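You operate a simulated robot arm through the tools that you are given. There is no shell and no other tool.

The job below is to be done with a simulated two-armed robot. You get a single attempt, and the scene is never put back.

## Task
Level the tank and the rod board, then open the supply wide.
Fine: both bubbles inside their lines.

Only the result counts: the job must be done as asked and must still hold three seconds after the hand-in. Knocking over, shifting, dropping, spilling or breaking anything else fails it.

## Robot
Two 7-joint arms with two-finger grippers on one trunk that stands fixed in place. Base frame: the origin is at the foot of the trunk, x ahead of it, y to its left, z up. Units: mm, degrees, N and s.
The left shoulder is at [45, 174, 1203], the right one opposite. With the tool pointing down near the work surface each hand reaches from about 220 to 840 mm from the base axis, measured 20 degrees to its own side. Payload 2.94 kg a hand.
Tool frame (each hand has its own): the origin (TCP) lies between the finger pads and is the grasp point; the fingertips stand 30 mm ahead of it; z points along the fingers, y is the line along which they close. Largest opening 138 mm; the body of the gripper starts 109 mm behind the TCP.
Orientation is that of the tool frame in the base frame, as a unit quaternion [x, y, z, w]. With the fingers straight down and closing along the base's y, the tool's x points along the base's -x, its y along +y and its z along -z.

## Interface
- The arms move only by the tool move_arm. It takes "left_targets", "right_targets" or both (then of equal length, played together; a hand with none holds still); each is a list of rows, each a list of 3 entries, a list of its own where there are three numbers: the shift along the base's x, y, z in mm, then the turn, a rotation vector about the base's x, y, z in degrees, then the finger opening in mm, from 0 to 138. In form: [[[dx, dy, dz], [ax, ay, az], jaw], ...]. A call has 1 to 20 rows; each row is the pose to reach, as a shift and turn from the pose commanded when the call began. Rows are played at 5 a second. More than 50 mm and 8.6 degrees between two rows, or a gripper value outside its range, and nothing of the call is played. Where a pose cannot be reached the arm comes as near as it can. A force on the tool above 70 N (or 10 N above the force at the start of the call, whichever is more), or a blocked arm, ends the call early, and 0.2 s more pass. Each finger halts on what it meets, pressing with about 35 N; the grip force reading is that of the motor and also rises with nothing between the fingers. The clock runs only during rows and for 0.2 s after the last one: add rows that repeat a pose to give the fingers time. It gives the time, the measured TCP pose, the force on the tool (base axes), the opening and the grip force at its end, in the units of the frame above (readings bear some noise), with the torque about the TCP (base axes, N m) and any sound that the robot's microphone picked up.
- Cameras (640 x 400 px; columns grow to the right, rows downward): "scene" is now at [110.7, -37.5, 1687.9]; the picture's right is [-0.44, -0.90, -0.00], its down [-0.59, 0.29, -0.76] and it looks along [0.68, -0.33, -0.66] (base axes); focal length 340 px, centre (320, 200). "left" rides on the left gripper at [71, -19, -146] in its tool frame; the picture's right is [0.26, 0.97, 0.00], its down [-0.85, 0.23, -0.48] and it looks along [-0.46, 0.12, 0.88] (tool axes); focal length 280 px, centre (320, 200). "right" rides on the right gripper at [71, 19, -146] in its tool frame; the picture's right is [-0.26, 0.97, 0.00], its down [-0.85, -0.23, -0.48] and it looks along [-0.46, -0.13, 0.88] (tool axes); focal length 280 px, centre (320, 200). There is no depth. A picture from a camera that has moved, and an enlarged one, comes with that camera's place and axes in the base frame and with its lens.
- grab_frame(camera): a new picture of that camera. The clock stands still meanwhile.
- slide_trunk(by): slides the trunk up (or, below 0, down) by that many mm; the arms and the scene camera ride with it, the base frame stays. It gives what a move gives, with no picture.
- head_to(pan, tilt): turns the head with the scene camera to pan (to the left, within 120 degrees either way) and tilt (down, from -29 to 69), counted from straight ahead of the robot. It gives what a move gives.
- inspect(camera, box): a new picture of the part [left, top, right, bottom] of that camera's present view, enlarged. The clock stands still meanwhile.
- close_job(): hands the job in; it is judged then, once.

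Places have to be worked out from the pictures, the camera data and where the tool is seen. Open the grippers and draw the arms clear of the work before you hand the job in, unless the task says otherwise.

The tools are called after "Request:" as a command line: name --argument value ..., lists and objects as JSON in quotes. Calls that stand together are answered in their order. move_arm: Moves the arms, as the interface text tells. Its arguments: {"type":"object","properties":{"left_targets":{"type":"array"},"right_targets":{"type":"array"}},"required":[]} The other tools are called the same way: slide_trunk (by) slides the trunk up or down; head_to (pan, tilt) turns the head that bears the scene camera; grab_frame (camera) takes a picture; inspect (camera, box) takes an enlarged picture of a part of a camera's view; close_job () hands the job in.

At the start:

```text
time: 0.0
left_position: [635.8, -74.6, 1287.2]
left_tcp_rot: [0.0, 1.0, -0.001, 0.001]
left_ft_force: [0.3, 0.7, 1.1]
left_wrist_torque: [0.01, 0.0, 0.02]
left_opening: 137.8
left_grasp_force: 0.1
right_position: [299.2, -414.7, 1190.2]
right_tcp_rot: [-0.001, 1.0, 0.001, -0.001]
right_ft_force: [0.2, 0.4, 0.2]
right_wrist_torque: [0.02, 0.01, 0.01]
right_opening: 138.1
right_grasp_force: 0.0
trunk travel left (down, up): [-375.0, 359.0]
head pan, tilt: [-26.0, 40.9]
```

scene: 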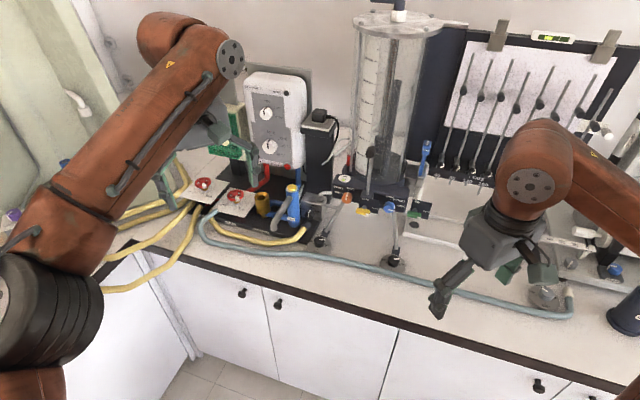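
right: 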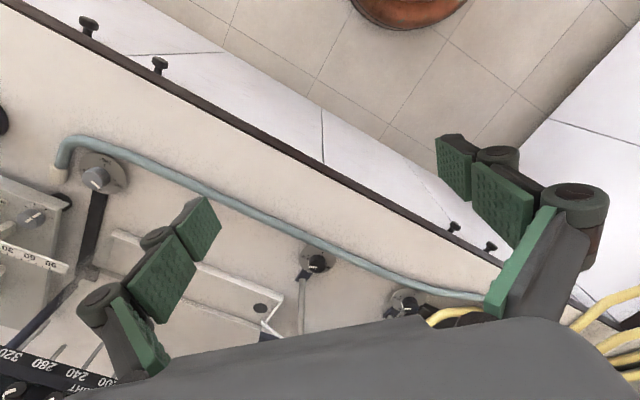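
left: 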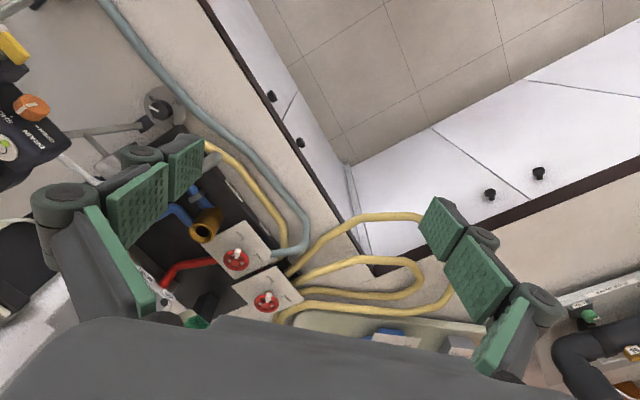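

I start by looking closely at the scene: a tank with a base and levelling feet, a tilted rod board with a bubble level on top, and supply valves at the left. I take enlarged pictures.

Request:
inspect --camera "scene" --box '[160, 100, 340, 260]'

Request:
inspect --camera "scene" --box '[300, 120, 480, 290]'

Request:
inspect --camera "scene" --box '[400, 0, 640, 150]'

Request:
inspect --camera "scene" --box '[440, 180, 640, 400]'

```text
2.50 times, centred on (250, 180) of scene
camera zoom: at [110.7, -37.5, 1687.9], right [-0.44, -0.9, 0.0], down [-0.59, 0.29, -0.76], along [0.68, -0.33, -0.66], focal length 851 px, centre (495, 250)
```

zoom: 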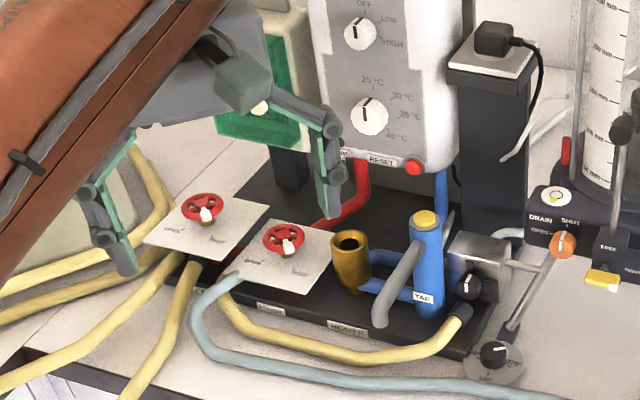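

```text
2.35 times, centred on (390, 205) of scene
camera zoom: at [110.7, -37.5, 1687.9], right [-0.44, -0.9, 0.0], down [-0.59, 0.29, -0.76], along [0.68, -0.33, -0.66], focal length 801 px, centre (155, 188)
```

zoom: 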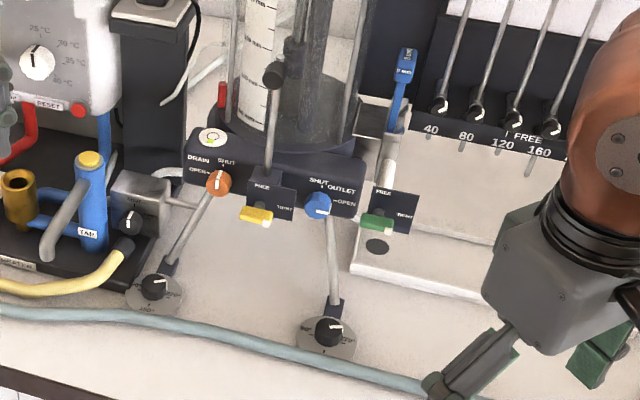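

```text
2.67 times, centred on (520, 75) of scene
camera zoom: at [110.7, -37.5, 1687.9], right [-0.44, -0.9, 0.0], down [-0.59, 0.29, -0.76], along [0.68, -0.33, -0.66], focal length 908 px, centre (-213, 533)
```

zoom: 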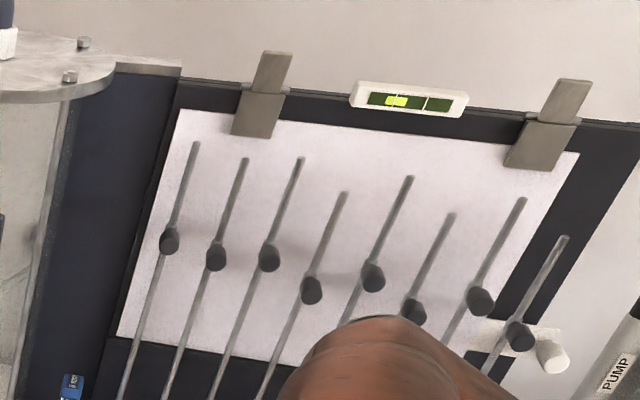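

```text
1.82 times, centred on (540, 290) of scene
camera zoom: at [110.7, -37.5, 1687.9], right [-0.44, -0.9, 0.0], down [-0.59, 0.29, -0.76], along [0.68, -0.33, -0.66], focal length 619 px, centre (-80, 36)
```

zoom: 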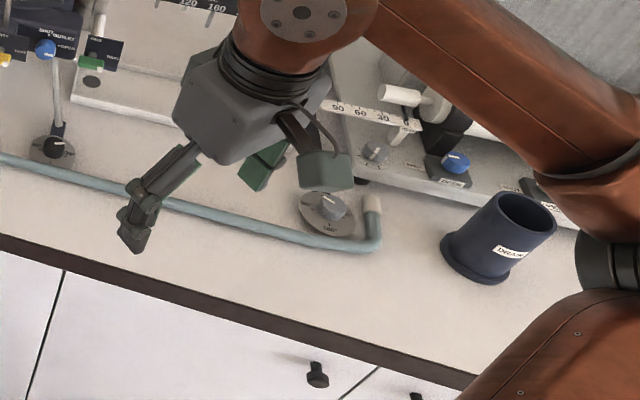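

The arms hide parts of the bench. I turn the head for wider views before moving anything.

Request:
head_to --pan -50 --tilt 40

Request:
grab_frame --camera "scene"

Request:
head_to --pan 10 --tilt 45

Request:
grab_frame --camera "scene"

```text
time: 0.9
left_position: [634.8, -74.6, 1287.0]
left_tcp_rot: [0.0, 1.0, 0.0, 0.001]
left_ft_force: [1.2, -0.5, 0.0]
left_wrist_torque: [0.02, 0.0, 0.0]
left_opening: 137.9
left_grasp_force: 0.1
right_position: [299.1, -415.1, 1190.0]
right_tcp_rot: [0.0, 1.0, 0.001, 0.0]
right_ft_force: [0.0, -0.8, -0.2]
right_wrist_torque: [0.02, -0.01, -0.01]
right_opening: 138.0
right_grasp_force: 0.1
trunk travel left (down, up): [-375.0, 359.0]
head pan, tilt: [-50.0, 40.0]
```

```text
taken
camera scene: at [89.6, -65.6, 1689.2], right [-0.77, -0.64, 0.0], down [-0.41, 0.49, -0.77], along [0.49, -0.59, -0.64], focal length 340 px, centre (320, 200)
```

scene: 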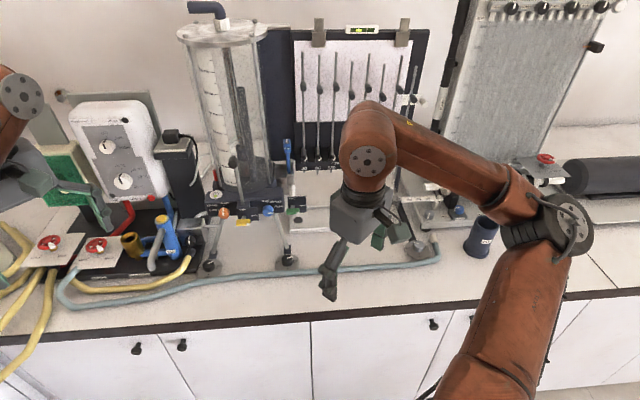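

```text
time: 2.2
left_position: [635.9, -74.6, 1288.1]
left_tcp_rot: [-0.001, 1.0, 0.0, 0.0]
left_ft_force: [0.6, 0.2, 0.4]
left_wrist_torque: [0.0, 0.03, 0.0]
left_opening: 138.1
left_grasp_force: 0.1
right_position: [298.5, -414.9, 1190.4]
right_tcp_rot: [-0.001, 1.0, 0.001, 0.0]
right_ft_force: [0.3, -1.1, -0.4]
right_wrist_torque: [0.01, 0.02, 0.01]
right_opening: 138.2
right_grasp_force: 0.1
trunk travel left (down, up): [-375.0, 359.0]
head pan, tilt: [10.0, 45.0]
```

```text
taken
camera scene: at [114.9, 13.5, 1682.0], right [0.17, -0.98, 0.0], down [-0.7, -0.12, -0.71], along [0.7, 0.12, -0.71], focal length 340 px, centre (320, 200)
```

scene: 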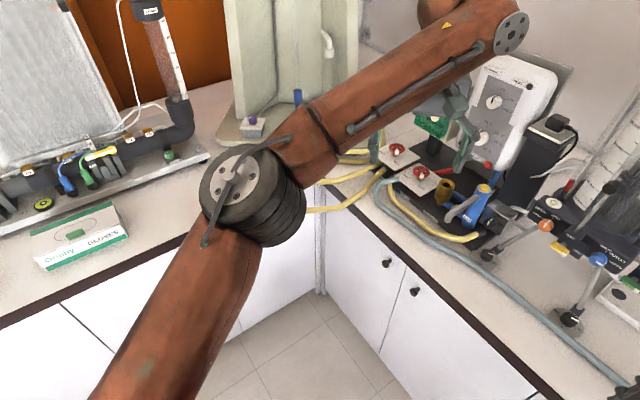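

The left arm covers the valve plates and the right arm covers the board's foot. I draw both hands back toward the robot, staying high above everything.

Request:
move_arm --left_targets '[[[-35, 40, 5], [0, 0, 0], 138], [[-70, 80, 10], [0, 0, 0], 138], [[-100, 120, 15], [0, 0, 0], 138], [[-130, 160, 20], [0, 0, 0], 138], [[-160, 200, 25], [0, 0, 0], 138], [[-190, 240, 30], [0, 0, 0], 138], [[-220, 280, 35], [0, 0, 0], 138], [[-250, 320, 40], [0, 0, 0], 138], [[-270, 350, 40], [0, 0, 0], 138]]' --right_targets '[[[-10, -20, 5], [0, 0, 0], 138], [[-20, -40, 10], [0, 0, 0], 138], [[-30, -60, 15], [0, 0, 0], 138], [[-40, -80, 20], [0, 0, 0], 138], [[-50, -100, 25], [0, 0, 0], 138], [[-60, -120, 30], [0, 0, 0], 138], [[-70, -140, 35], [0, 0, 0], 138], [[-80, -150, 40], [0, 0, 0], 138], [[-90, -160, 40], [0, 0, 0], 138]]'

Request:
head_to --pan -30 --tilt 42

Request:
grab_frame --camera "scene"

```text
refused: row 1 steps farther than a row can; nothing moved
```

```text
time: 3.2
left_position: [634.6, -73.9, 1287.0]
left_tcp_rot: [-0.001, 1.0, 0.0, 0.0]
left_ft_force: [0.2, 1.2, 0.4]
left_wrist_torque: [0.01, 0.0, 0.0]
left_opening: 137.8
left_grasp_force: 0.1
right_position: [298.5, -414.9, 1190.8]
right_tcp_rot: [-0.001, 1.0, 0.001, 0.0]
right_ft_force: [-0.2, 0.0, -0.2]
right_wrist_torque: [-0.01, -0.04, 0.0]
right_opening: 137.9
right_grasp_force: 0.1
trunk travel left (down, up): [-375.0, 359.0]
head pan, tilt: [-30.0, 42.0]
```

```text
taken
camera scene: at [107.3, -42.3, 1686.2], right [-0.5, -0.87, 0.0], down [-0.58, 0.33, -0.74], along [0.64, -0.37, -0.67], focal length 340 px, centre (320, 200)
```

scene: 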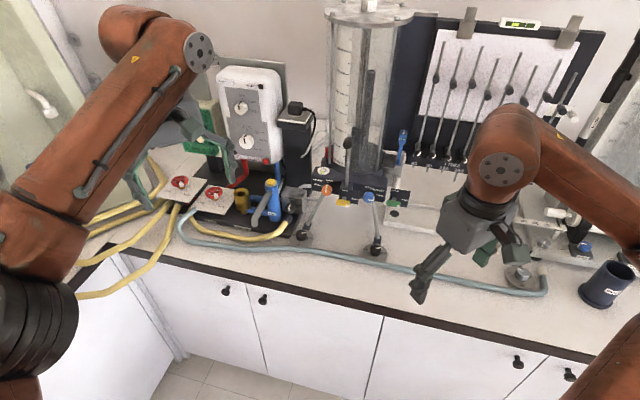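

Step 1 was slightly over 50 mm. I repeat the retreat with shorter steps.

Request:
move_arm --left_targets '[[[-28, 36, 4], [0, 0, 0], 138], [[-56, 72, 8], [0, 0, 0], 138], [[-84, 108, 12], [0, 0, 0], 138], [[-112, 144, 16], [0, 0, 0], 138], [[-140, 180, 20], [0, 0, 0], 138], [[-168, 216, 24], [0, 0, 0], 138], [[-196, 252, 28], [0, 0, 0], 138], [[-224, 288, 32], [0, 0, 0], 138], [[-252, 324, 36], [0, 0, 0], 138], [[-270, 350, 40], [0, 0, 0], 138]]' --right_targets '[[[-10, -20, 5], [0, 0, 0], 138], [[-20, -40, 10], [0, 0, 0], 138], [[-30, -60, 15], [0, 0, 0], 138], [[-40, -80, 20], [0, 0, 0], 138], [[-50, -100, 25], [0, 0, 0], 138], [[-60, -120, 30], [0, 0, 0], 138], [[-70, -140, 35], [0, 0, 0], 138], [[-80, -150, 40], [0, 0, 0], 138], [[-90, -160, 40], [0, 0, 0], 138], [[-90, -160, 40], [0, 0, 0], 138]]'

Request:
grab_frame --camera "scene"

```text
time: 5.5
left_position: [365.9, 276.5, 1325.8]
left_tcp_rot: [0.001, 1.0, 0.001, 0.0]
left_ft_force: [-0.9, -0.1, 0.0]
left_wrist_torque: [-0.06, -0.02, 0.0]
left_opening: 137.8
left_grasp_force: 0.1
right_position: [233.6, -525.4, 1195.1]
right_tcp_rot: [0.0, 1.0, 0.0, 0.001]
right_ft_force: [-0.4, 1.2, 0.3]
right_wrist_torque: [0.01, -0.02, 0.0]
right_opening: 138.2
right_grasp_force: 0.0
right hand out of reach, approached as far as the arm can: row 5, 6, 7, 8, 9, 10
trunk travel left (down, up): [-375.0, 359.0]
head pan, tilt: [-30.0, 42.0]
```

```text
taken
camera scene: at [105.9, -41.0, 1686.4], right [-0.5, -0.87, 0.0], down [-0.58, 0.33, -0.74], along [0.64, -0.37, -0.67], focal length 340 px, centre (320, 200)
```

scene: 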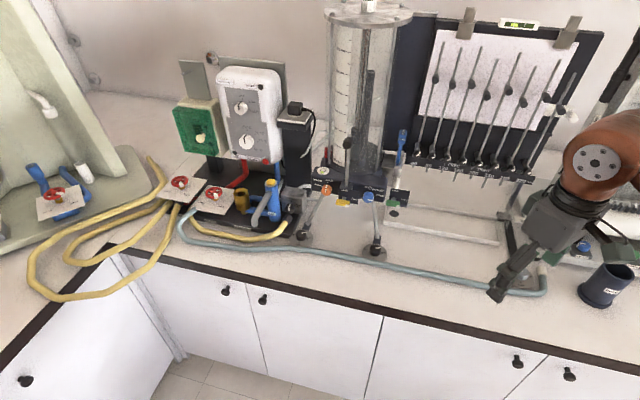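

Now the valve plates and hoses are visible. I zoom in on each region.

Request:
inspect --camera "scene" --box '[140, 130, 310, 250]'

Request:
inspect --camera "scene" --box '[0, 120, 200, 310]'

Request:
inspect --camera "scene" --box '[290, 120, 430, 270]'

Request:
inspect --camera "scene" --box '[400, 0, 640, 200]'

Request:
inspect --camera "scene" --box '[470, 180, 640, 320]'

```text
3.33 times, centred on (225, 190) of scene
camera zoom: at [105.9, -41.0, 1686.4], right [-0.5, -0.87, 0.0], down [-0.58, 0.33, -0.74], along [0.64, -0.37, -0.67], focal length 1135 px, centre (637, 233)
```

zoom: 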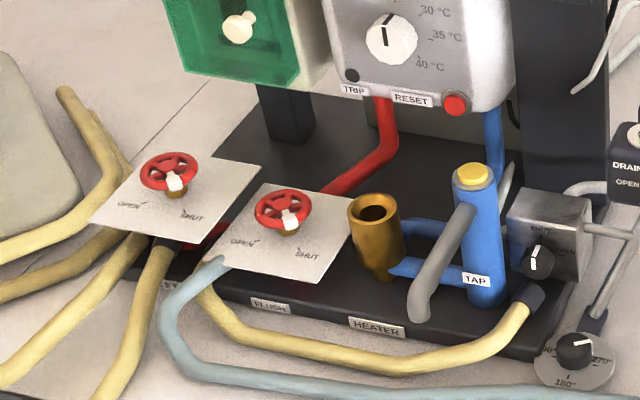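

```text
2.11 times, centred on (100, 215) of scene
camera zoom: at [105.9, -41.0, 1686.4], right [-0.5, -0.87, 0.0], down [-0.58, 0.33, -0.74], along [0.64, -0.37, -0.67], focal length 717 px, centre (783, 168)
```

zoom: 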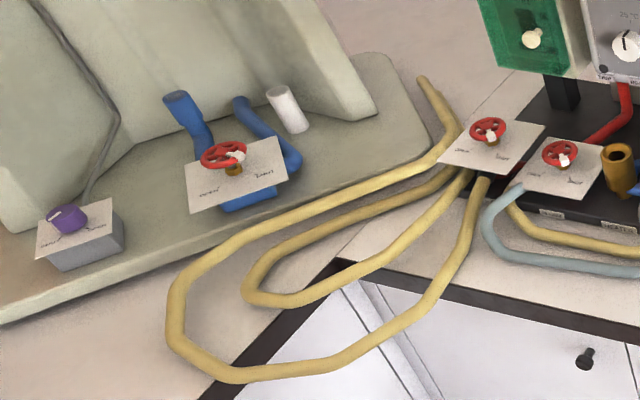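

```text
2.67 times, centred on (360, 195) of scene
camera zoom: at [105.9, -41.0, 1686.4], right [-0.5, -0.87, 0.0], down [-0.58, 0.33, -0.74], along [0.64, -0.37, -0.67], focal length 908 px, centre (213, 213)
```

zoom: 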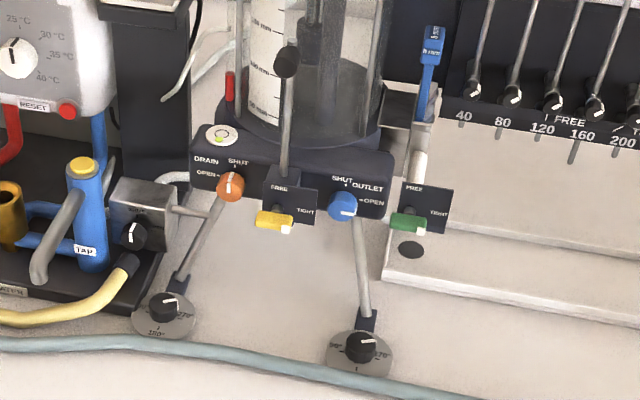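

```text
2.00 times, centred on (520, 100) of scene
camera zoom: at [105.9, -41.0, 1686.4], right [-0.5, -0.87, 0.0], down [-0.58, 0.33, -0.74], along [0.64, -0.37, -0.67], focal length 681 px, centre (-80, 400)
```

zoom: 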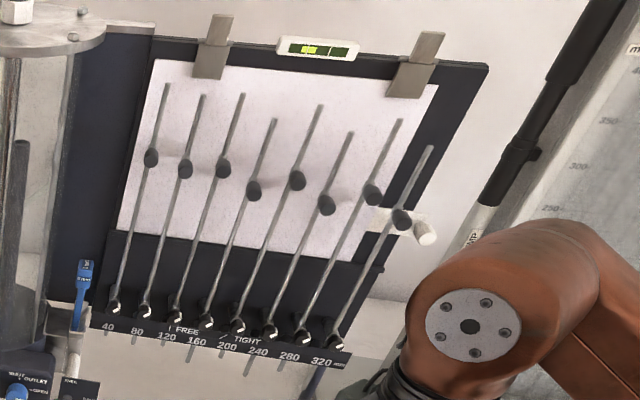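

```text
2.86 times, centred on (555, 250) of scene
camera zoom: at [105.9, -41.0, 1686.4], right [-0.5, -0.87, 0.0], down [-0.58, 0.33, -0.74], along [0.64, -0.37, -0.67], focal length 973 px, centre (-351, 57)
```

zoom: 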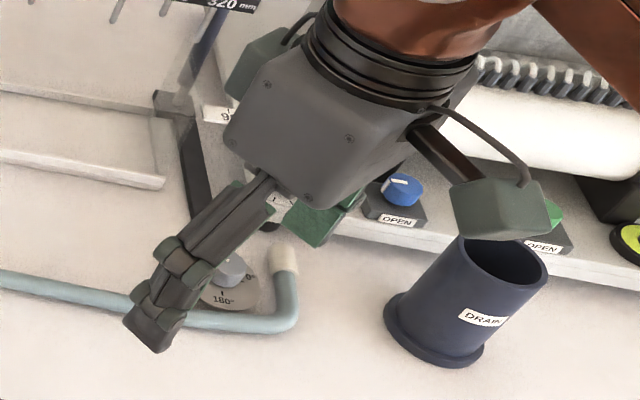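

The blue lever beside the tank and the board's labels need reading; I zoom further in on them.

Request:
inspect --camera "scene" --box '[370, 115, 430, 165]'

Request:
inspect --camera "scene" --box '[150, 165, 260, 235]'

Request:
inspect --camera "scene" --box '[305, 160, 355, 200]'

Request:
inspect --camera "scene" --box '[485, 10, 555, 50]'

Request:
inspect --camera "scene" --box '[335, 180, 415, 230]'

```text
8.00 times, centred on (400, 140) of scene
camera zoom: at [105.9, -41.0, 1686.4], right [-0.5, -0.87, 0.0], down [-0.58, 0.33, -0.74], along [0.64, -0.37, -0.67], focal length 2724 px, centre (-320, 680)
```

zoom: 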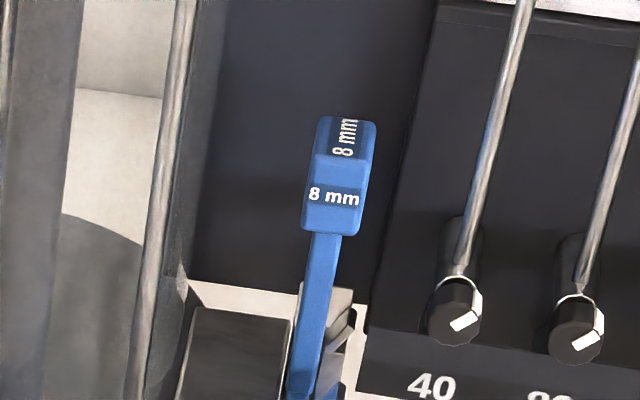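

```text
5.71 times, centred on (205, 200) of scene
camera zoom: at [105.9, -41.0, 1686.4], right [-0.5, -0.87, 0.0], down [-0.58, 0.33, -0.74], along [0.64, -0.37, -0.67], focal length 1946 px, centre (977, 200)
```

zoom: 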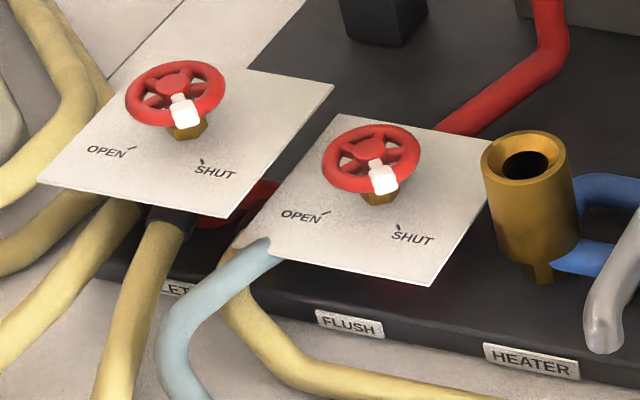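

```text
10.00 times, centred on (330, 180) of scene
camera zoom: at [105.9, -41.0, 1686.4], right [-0.5, -0.87, 0.0], down [-0.58, 0.33, -0.74], along [0.64, -0.37, -0.67], focal length 3405 px, centre (220, 400)
```

zoom: 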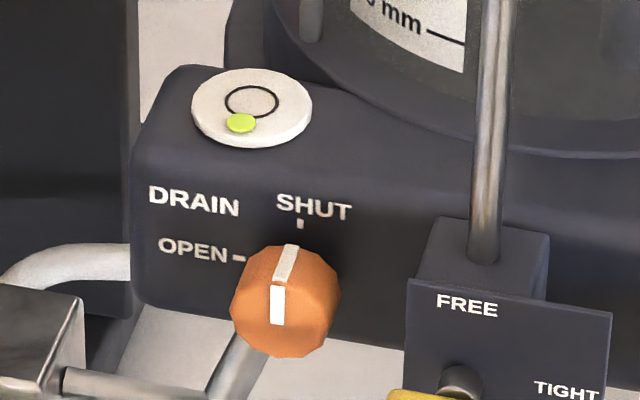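

```text
9.14 times, centred on (520, 30) of scene
camera zoom: at [105.9, -41.0, 1686.4], right [-0.5, -0.87, 0.0], down [-0.58, 0.33, -0.74], along [0.64, -0.37, -0.67], focal length 3114 px, centre (-1509, 1754)
```

zoom: 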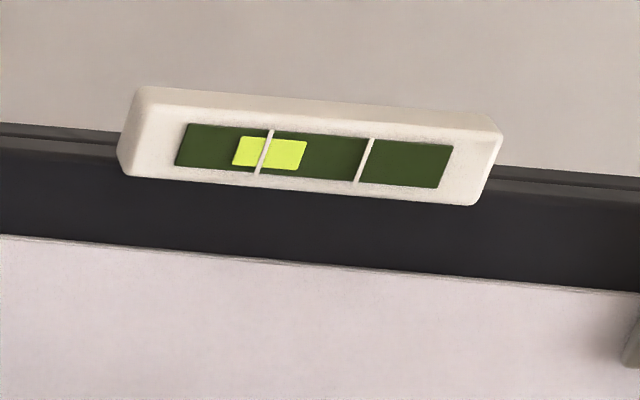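

```text
8.00 times, centred on (375, 205) of scene
camera zoom: at [105.9, -41.0, 1686.4], right [-0.5, -0.87, 0.0], down [-0.58, 0.33, -0.74], along [0.64, -0.37, -0.67], focal length 2724 px, centre (-120, 160)
```

zoom: 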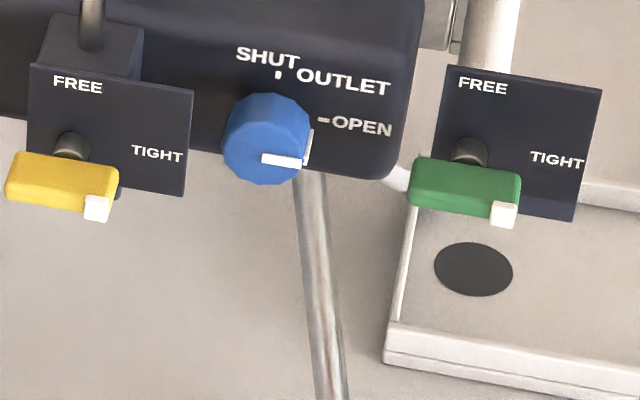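

The tank's bubble sits toward the front (slightly left) and the board's bubble is to the left. Now I need to find which valve feeds the tank; I look up at the tank's top and along the wall.

Request:
head_to --pan -35 --tilt 22

Request:
grab_frame --camera "scene"

Request:
inspect --camera "scene" --box '[240, 60, 440, 300]'

Request:
head_to --pan -65 --tilt 30

Request:
grab_frame --camera "scene"

Request:
head_to --pan 20 --tilt 30

Request:
grab_frame --camera "scene"

```text
time: 6.3
left_position: [366.0, 275.1, 1326.2]
left_tcp_rot: [-0.001, 1.0, 0.0, 0.0]
left_ft_force: [0.5, 0.4, 0.1]
left_wrist_torque: [0.04, 0.0, -0.01]
left_opening: 137.8
left_grasp_force: 0.0
right_position: [234.0, -525.6, 1194.0]
right_tcp_rot: [0.0, 1.0, 0.0, 0.0]
right_ft_force: [0.0, 0.5, 0.5]
right_wrist_torque: [0.0, -0.02, -0.03]
right_opening: 138.0
right_grasp_force: 0.0
trunk travel left (down, up): [-375.0, 359.0]
head pan, tilt: [-35.0, 22.0]
```

```text
taken
camera scene: at [110.3, -53.0, 1717.3], right [-0.57, -0.82, 0.0], down [-0.31, 0.22, -0.93], along [0.76, -0.53, -0.38], focal length 340 px, centre (320, 200)
```

scene: 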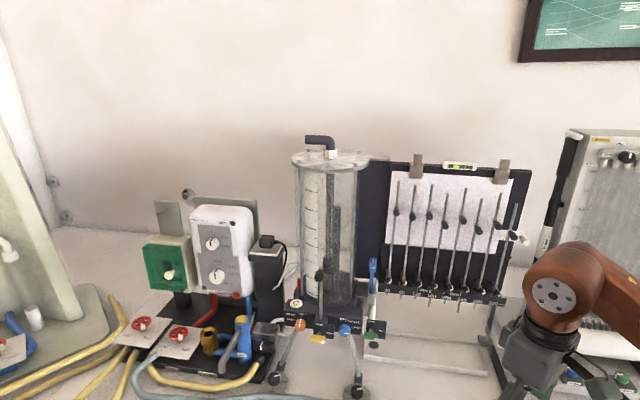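

```text
1.67 times, centred on (340, 180) of scene
camera zoom: at [110.3, -53.0, 1717.3], right [-0.57, -0.82, 0.0], down [-0.31, 0.22, -0.93], along [0.76, -0.53, -0.38], focal length 568 px, centre (287, 233)
```

zoom: 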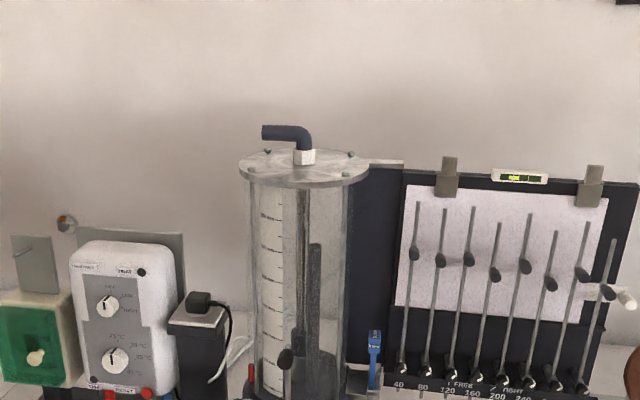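

```text
time: 7.2
left_position: [367.8, 275.4, 1325.4]
left_tcp_rot: [-0.001, 1.0, -0.001, 0.0]
left_ft_force: [0.1, 0.9, 0.2]
left_wrist_torque: [-0.02, 0.0, 0.0]
left_opening: 137.9
left_grasp_force: 0.0
right_position: [233.9, -525.6, 1193.1]
right_tcp_rot: [0.0, 1.0, 0.0, 0.0]
right_ft_force: [0.1, -0.3, 0.5]
right_wrist_torque: [0.01, 0.0, 0.02]
right_opening: 138.0
right_grasp_force: 0.1
trunk travel left (down, up): [-375.0, 359.0]
head pan, tilt: [-65.0, 30.0]
```

```text
taken
camera scene: at [72.8, -81.8, 1704.6], right [-0.91, -0.42, 0.0], down [-0.21, 0.45, -0.87], along [0.37, -0.78, -0.5], focal length 340 px, centre (320, 200)
```

scene: 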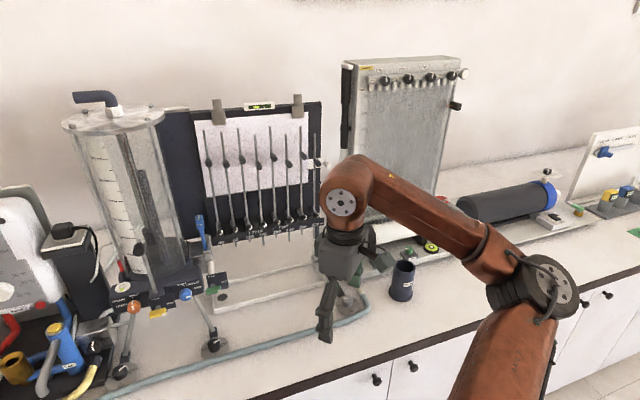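

```text
time: 8.8
left_position: [367.1, 275.4, 1325.3]
left_tcp_rot: [-0.001, 1.0, 0.0, 0.0]
left_ft_force: [-0.4, -0.9, 0.6]
left_wrist_torque: [0.01, 0.01, 0.03]
left_opening: 138.0
left_grasp_force: 0.2
right_position: [234.8, -525.7, 1194.0]
right_tcp_rot: [0.0, 1.0, 0.0, 0.0]
right_ft_force: [0.0, 0.2, 0.0]
right_wrist_torque: [0.0, -0.01, 0.02]
right_opening: 137.9
right_grasp_force: 0.0
trunk travel left (down, up): [-375.0, 359.0]
head pan, tilt: [20.0, 30.0]
```

```text
taken
camera scene: at [119.5, 31.0, 1704.6], right [0.34, -0.94, 0.0], down [-0.47, -0.17, -0.87], along [0.81, 0.3, -0.5], focal length 340 px, centre (320, 200)
```

scene: 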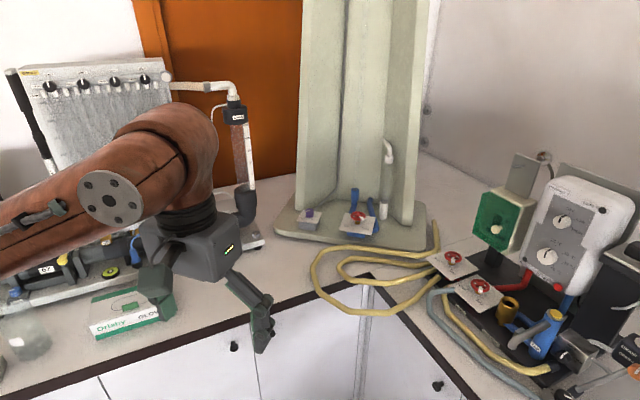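

I need a closer reading of the plates, the steel box beside the heater and the hose runs. I aim the head there and zoom.

Request:
head_to --pan -20 --tilt 45

Request:
grab_frame --camera "scene"

Request:
inspect --camera "scene" --box '[300, 140, 430, 230]'

Request:
inspect --camera "scene" --box '[180, 140, 310, 230]'

```text
time: 9.9
left_position: [366.5, 276.1, 1326.2]
left_tcp_rot: [0.0, 1.0, 0.0, 0.001]
left_ft_force: [-0.5, -0.1, 1.0]
left_wrist_torque: [0.01, 0.01, -0.03]
left_opening: 138.4
left_grasp_force: 0.1
right_position: [235.5, -524.3, 1193.3]
right_tcp_rot: [0.0, 1.0, 0.0, 0.0]
right_ft_force: [0.3, 0.5, -0.1]
right_wrist_torque: [0.0, 0.01, 0.01]
right_opening: 137.9
right_grasp_force: 0.1
trunk travel left (down, up): [-375.0, 359.0]
head pan, tilt: [-20.0, 45.0]
```

```text
taken
camera scene: at [111.0, -27.6, 1682.0], right [-0.34, -0.94, 0.0], down [-0.66, 0.24, -0.71], along [0.66, -0.24, -0.71], focal length 340 px, centre (320, 200)
```

scene: 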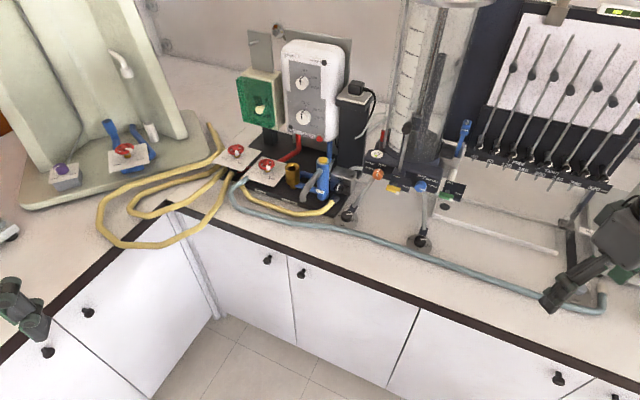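

```text
4.44 times, centred on (365, 185) of scene
camera zoom: at [111.0, -27.6, 1682.0], right [-0.34, -0.94, 0.0], down [-0.66, 0.24, -0.71], along [0.66, -0.24, -0.71], focal length 1514 px, centre (120, 267)
```

zoom: 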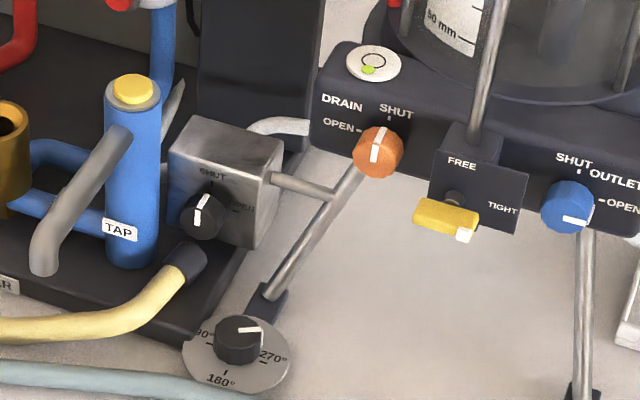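

```text
4.44 times, centred on (245, 185) of scene
camera zoom: at [111.0, -27.6, 1682.0], right [-0.34, -0.94, 0.0], down [-0.66, 0.24, -0.71], along [0.66, -0.24, -0.71], focal length 1514 px, centre (653, 267)
```

zoom: 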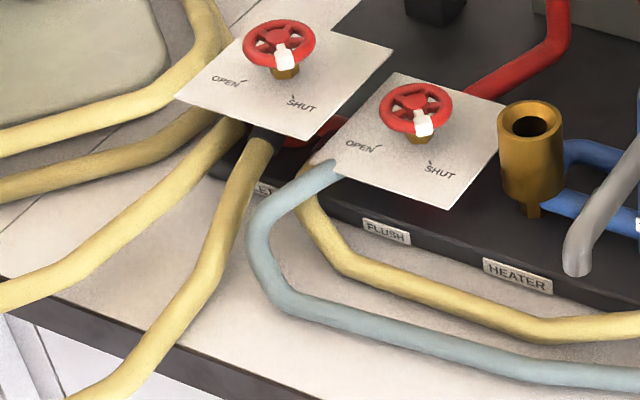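

The knobs on the three feet triangulate to about (731,-343), (586,-502) and (314,-800) at z≈910, so the bench runs along (0.674, 0.739) with its normal at yaw ≈ -42°. I bring the right hand, yawed -42°, in front of the heater and steel box for a closer camera look, staying high.

Request:
move_arm --right_targets '[[[38, 22, 0], [0, 0, -3.5], 138], [[76, 44, 0], [0, 0, -7], 138], [[114, 66, 0], [0, 0, -10.5], 138], [[152, 88, 0], [0, 0, -14], 138], [[190, 110, 0], [0, 0, -17.5], 138], [[228, 132, 0], [0, 0, -21], 138], [[266, 154, 0], [0, 0, -24.5], 138], [[304, 176, 0], [0, 0, -28], 138], [[342, 198, 0], [0, 0, -31.5], 138], [[380, 220, 0], [0, 0, -35], 138], [[410, 240, 0], [0, 0, -38.5], 138], [[430, 250, 0], [0, 0, -42.4], 138]]'

Request:
grab_frame --camera "right"

Request:
grab_frame --camera "scene"

```text
time: 12.5
left_position: [368.0, 274.3, 1326.0]
left_tcp_rot: [-0.001, 1.0, 0.0, -0.001]
left_ft_force: [0.9, -0.1, 0.5]
left_wrist_torque: [0.02, 0.02, 0.0]
left_opening: 138.1
left_grasp_force: 0.2
right_position: [589.4, -310.0, 1140.4]
right_tcp_rot: [0.362, 0.932, 0.001, 0.0]
right_ft_force: [-0.1, -0.6, -0.9]
right_wrist_torque: [0.03, 0.0, 0.02]
right_opening: 138.0
right_grasp_force: 0.1
right hand out of reach, approached as far as the arm can: row 10, 11, 12
trunk travel left (down, up): [-375.0, 359.0]
head pan, tilt: [-20.0, 45.0]
```

```text
taken
camera right: at [548.8, -248.6, 1287.8], right [0.84, 0.54, 0.0], down [0.47, -0.74, 0.47], along [0.26, -0.4, -0.88], focal length 280 px, centre (320, 200)
```

right: 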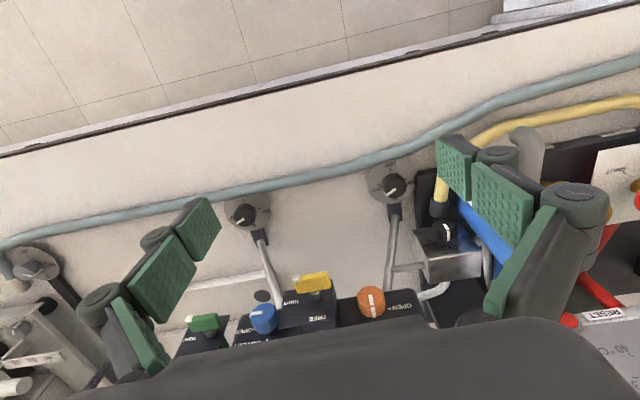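

```text
taken
camera scene: at [112.3, -28.6, 1681.8], right [-0.34, -0.94, 0.0], down [-0.67, 0.24, -0.71], along [0.66, -0.24, -0.71], focal length 340 px, centre (320, 200)
```

scene: 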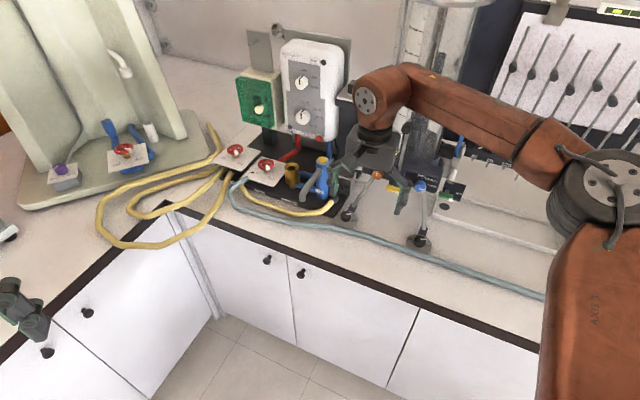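

The right camera now views the steel box, tank controls and feet. I zoom into the parts of interest.

Request:
inspect --camera "right" --box '[360, 120, 520, 320]'

Request:
inspect --camera "right" --box '[200, 150, 440, 330]'

Request:
inspect --camera "right" --box '[0, 220, 120, 400]'

Request:
inspect --camera "scene" --box '[190, 130, 370, 230]'

```text
2.00 times, centred on (440, 220) of right
camera zoom: at [548.8, -248.6, 1287.8], right [0.84, 0.54, 0.0], down [0.47, -0.74, 0.47], along [0.26, -0.4, -0.88], focal length 561 px, centre (80, 160)
```

zoom: 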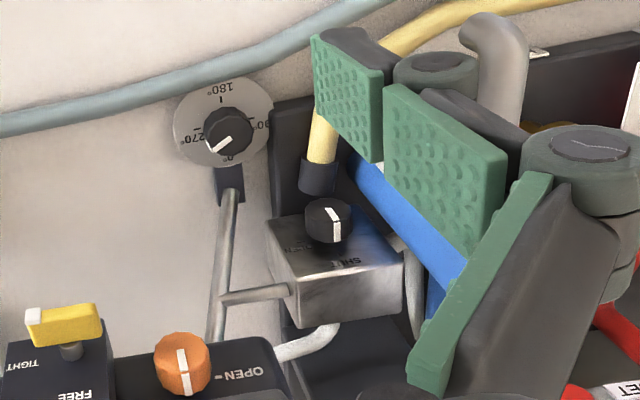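

```text
2.22 times, centred on (320, 240) of right
camera zoom: at [548.8, -248.6, 1287.8], right [0.84, 0.54, 0.0], down [0.47, -0.74, 0.47], along [0.26, -0.4, -0.88], focal length 623 px, centre (320, 111)
```

zoom: 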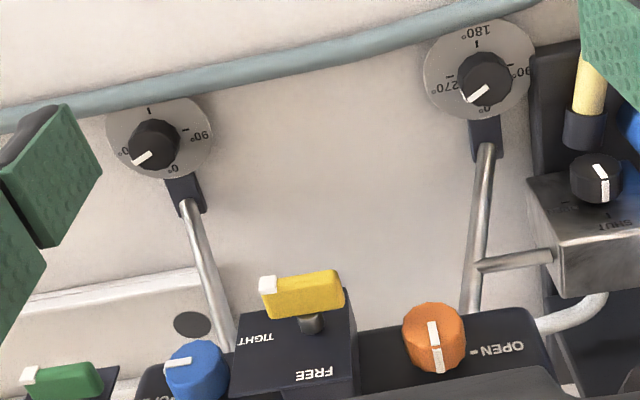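

```text
2.22 times, centred on (60, 310) of right
camera zoom: at [548.8, -248.6, 1287.8], right [0.84, 0.54, 0.0], down [0.47, -0.74, 0.47], along [0.26, -0.4, -0.88], focal length 623 px, centre (898, -44)
```

zoom: 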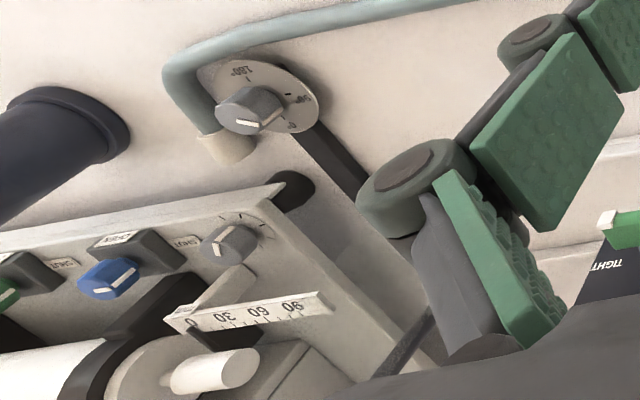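

```text
3.56 times, centred on (280, 180) of scene
camera zoom: at [112.3, -28.6, 1681.8], right [-0.34, -0.94, 0.0], down [-0.67, 0.24, -0.71], along [0.66, -0.24, -0.71], focal length 1211 px, centre (462, 271)
```

zoom: 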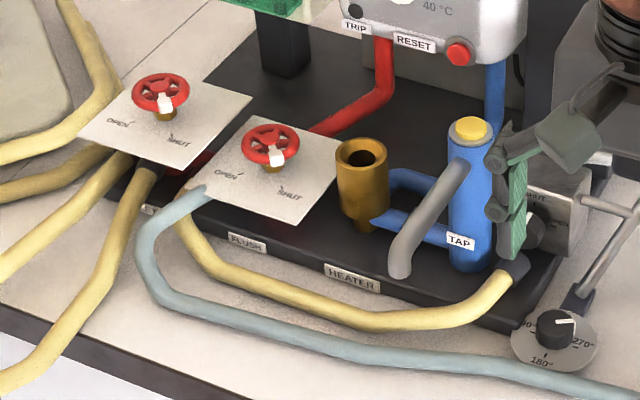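

The steel box's knob (SHUT/OPEN, fed by a yellow hose and leading by a grey hose into the tank base) looks like a tank supply gate, but I want to trace the hoses at the valve plates. I bring the right hand back and send the left hand, yawed -25°, to look over the plates.

Request:
move_arm --left_targets '[[[27, -26, -8], [0, 0, -2], 138], [[54, -52, -16], [0, 0, -4], 138], [[81, -78, -24], [0, 0, -6], 138], [[108, -104, -32], [0, 0, -8], 138], [[135, -130, -40], [0, 0, -10], 138], [[162, -156, -48], [0, 0, -12], 138], [[189, -182, -56], [0, 0, -14], 138], [[216, -208, -64], [0, 0, -17], 138], [[243, -234, -72], [0, 0, -20], 138], [[270, -260, -80], [0, 0, -23], 138], [[290, -285, -90], [0, 0, -25], 138]]' --right_targets '[[[-27, -10, 5], [0, 0, 4], 138], [[-54, -20, 10], [0, 0, 8], 138], [[-81, -30, 15], [0, 0, 12], 138], [[-108, -40, 20], [0, 0, 16], 138], [[-135, -50, 25], [0, 0, 20], 138], [[-162, -60, 30], [0, 0, 24], 138], [[-189, -70, 35], [0, 0, 28], 138], [[-216, -80, 40], [0, 0, 32], 138], [[-243, -90, 45], [0, 0, 36], 138], [[-270, -100, 50], [0, 0, 40], 138], [[-290, -105, 50], [0, 0, 42.4], 138]]'

Request:
grab_frame --camera "left"

Request:
grab_frame --camera "scene"

```text
time: 14.9
left_position: [653.5, -9.8, 1240.6]
left_tcp_rot: [0.215, 0.977, 0.001, 0.0]
left_ft_force: [0.7, 0.3, 0.1]
left_wrist_torque: [0.0, -0.04, 0.01]
left_opening: 138.1
left_grasp_force: 0.1
right_position: [298.6, -417.6, 1191.7]
right_tcp_rot: [-0.002, 1.0, 0.0, 0.0]
right_ft_force: [0.1, -0.4, 1.2]
right_wrist_torque: [0.0, -0.05, 0.03]
right_opening: 138.4
right_grasp_force: 0.1
trunk travel left (down, up): [-375.0, 359.0]
head pan, tilt: [-20.0, 45.0]
```

```text
taken
camera left: at [580.4, 2.3, 1386.4], right [0.17, 0.99, 0.0], down [0.87, -0.15, 0.48], along [0.47, -0.08, -0.88], focal length 280 px, centre (320, 200)
```

left: 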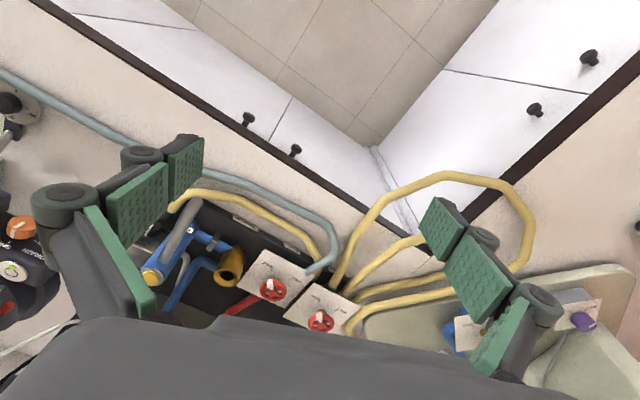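

```text
taken
camera scene: at [110.1, -29.6, 1682.1], right [-0.34, -0.94, 0.0], down [-0.66, 0.24, -0.71], along [0.66, -0.24, -0.71], focal length 340 px, centre (320, 200)
```

scene: 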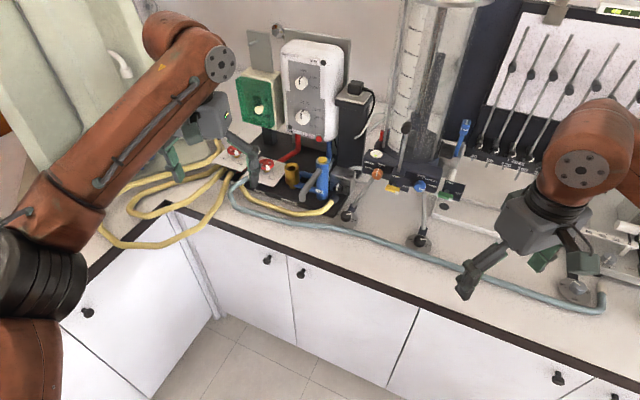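

The left camera sees both plates. I zoom in to trace the hoses.

Request:
inspect --camera "left" --box '[220, 220, 400, 340]'

Request:
inspect --camera "left" --box '[290, 150, 560, 350]'

Request:
inspect --camera "left" --box '[120, 180, 260, 320]'

```text
3.33 times, centred on (310, 280) of left
camera zoom: at [580.4, 2.3, 1386.4], right [0.17, 0.99, 0.0], down [0.87, -0.15, 0.48], along [0.47, -0.08, -0.88], focal length 935 px, centre (353, -67)
```

zoom: 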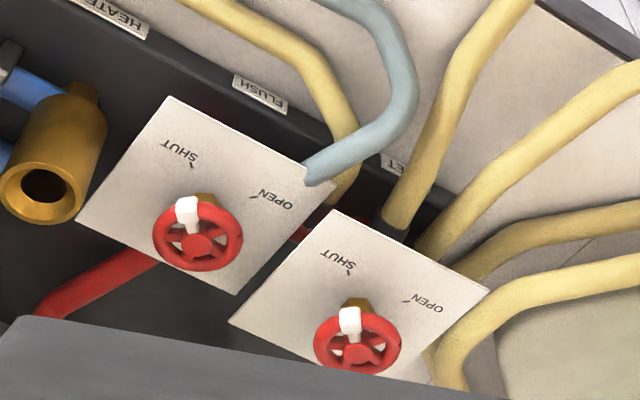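

```text
2.00 times, centred on (425, 250) of left
camera zoom: at [580.4, 2.3, 1386.4], right [0.17, 0.99, 0.0], down [0.87, -0.15, 0.48], along [0.47, -0.08, -0.88], focal length 561 px, centre (110, 100)
```

zoom: 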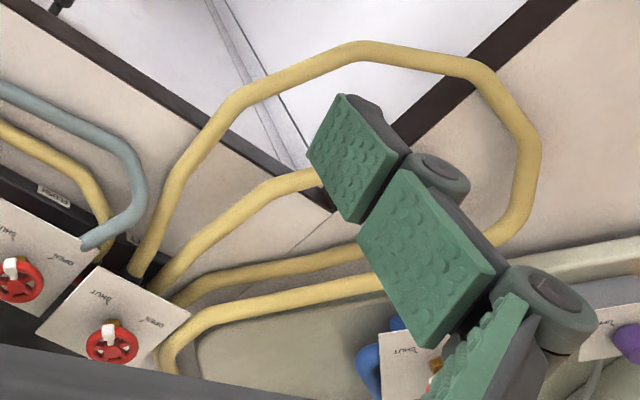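

```text
2.86 times, centred on (190, 250) of left
camera zoom: at [580.4, 2.3, 1386.4], right [0.17, 0.99, 0.0], down [0.87, -0.15, 0.48], along [0.47, -0.08, -0.88], focal length 801 px, centre (691, 57)
```

zoom: 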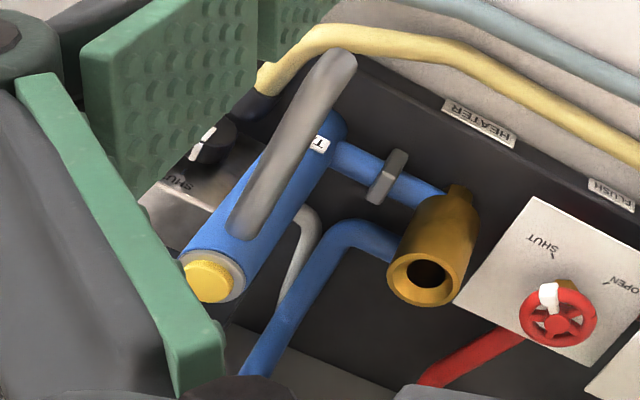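

I zoom strongly on the steel box from the head camera to read all of its text.

Request:
inspect --camera "scene" --box '[320, 160, 370, 200]'

Request:
inspect --camera "scene" --box '[330, 70, 400, 170]'

Request:
inspect --camera "scene" --box '[215, 170, 275, 215]'

```text
10.00 times, centred on (345, 180) of scene
camera zoom: at [110.1, -29.6, 1682.1], right [-0.34, -0.94, 0.0], down [-0.66, 0.24, -0.71], along [0.66, -0.24, -0.71], focal length 3405 px, centre (70, 400)
```

zoom: 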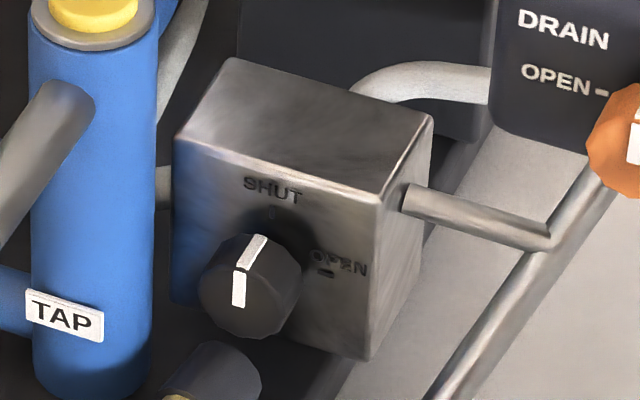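

```text
4.00 times, centred on (365, 120) of scene
camera zoom: at [110.1, -29.6, 1682.1], right [-0.34, -0.94, 0.0], down [-0.66, 0.24, -0.71], along [0.66, -0.24, -0.71], focal length 1362 px, centre (140, 520)
```

zoom: 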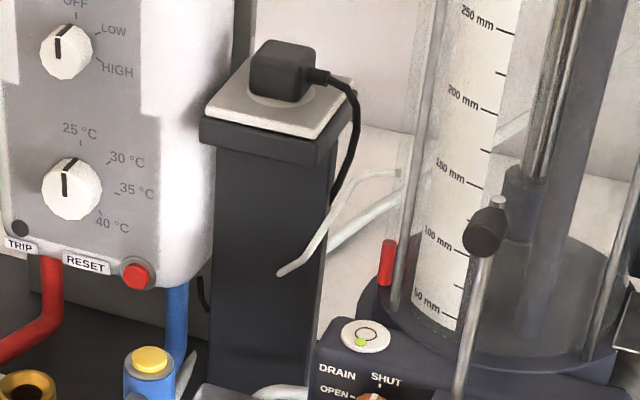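

```text
8.89 times, centred on (245, 192) of scene
camera zoom: at [110.1, -29.6, 1682.1], right [-0.34, -0.94, 0.0], down [-0.66, 0.24, -0.71], along [0.66, -0.24, -0.71], focal length 3027 px, centre (987, 267)
```

zoom: 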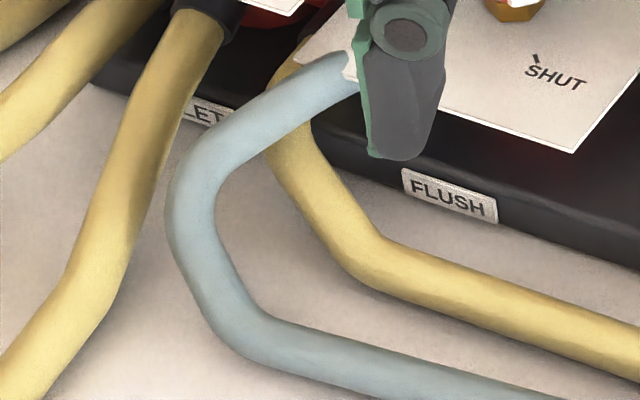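

The box reads SHUT/OPEN, sits by the tank and is tied to the tank's leg. To trace the hoses under the plates I pitch the left hand forward 40° and move it lower in front of them, still above the hoses.

Request:
move_arm --left_targets '[[[15, -6, -23], [-2.4, -5.2, 0], 138], [[30, -12, -46], [-4.8, -10.4, 0], 138], [[45, -18, -69], [-7.2, -15.6, 0], 138], [[60, -24, -92], [-9.7, -20.7, 0], 138], [[75, -30, -115], [-12.1, -25.9, 0], 138], [[90, -36, -138], [-14.5, -31.1, 0], 138], [[107, -40, -160], [-16.9, -36.2, 0], 138]]'

Request:
grab_frame --camera "left"

Request:
grab_frame --camera "scene"

```text
time: 16.5
left_position: [763.2, -48.3, 1076.9]
left_tcp_rot: [0.203, 0.917, -0.075, 0.334]
left_ft_force: [-0.4, 1.5, 0.5]
left_wrist_torque: [0.01, -0.01, -0.01]
left_opening: 137.7
left_grasp_force: 0.1
right_position: [300.5, -416.3, 1191.8]
right_tcp_rot: [-0.001, 1.0, 0.0, -0.001]
right_ft_force: [1.3, 0.1, 0.5]
right_wrist_torque: [0.0, 0.04, 0.01]
right_opening: 138.2
right_grasp_force: 0.0
trunk travel left (down, up): [-375.0, 359.0]
head pan, tilt: [-20.0, 45.0]
```

```text
taken
camera left: at [619.8, -2.4, 1144.9], right [0.22, 0.96, -0.17], down [0.41, 0.07, 0.91], along [0.88, -0.27, -0.38], focal length 280 px, centre (320, 200)
```

left: 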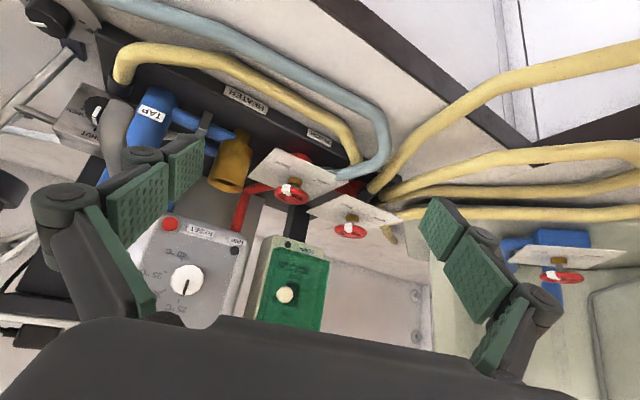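

```text
taken
camera scene: at [112.0, -27.7, 1681.9], right [-0.34, -0.94, 0.0], down [-0.67, 0.24, -0.71], along [0.66, -0.24, -0.71], focal length 340 px, centre (320, 200)
```

scene: 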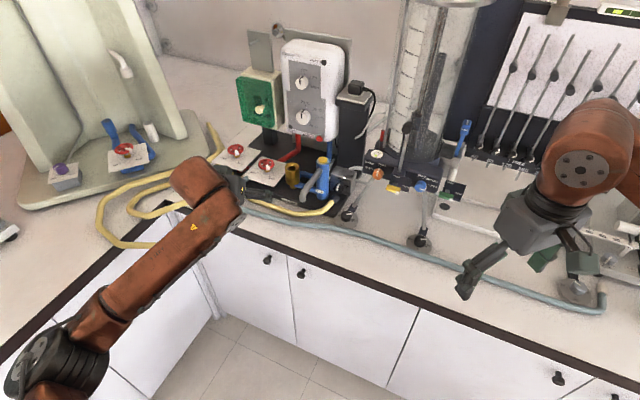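

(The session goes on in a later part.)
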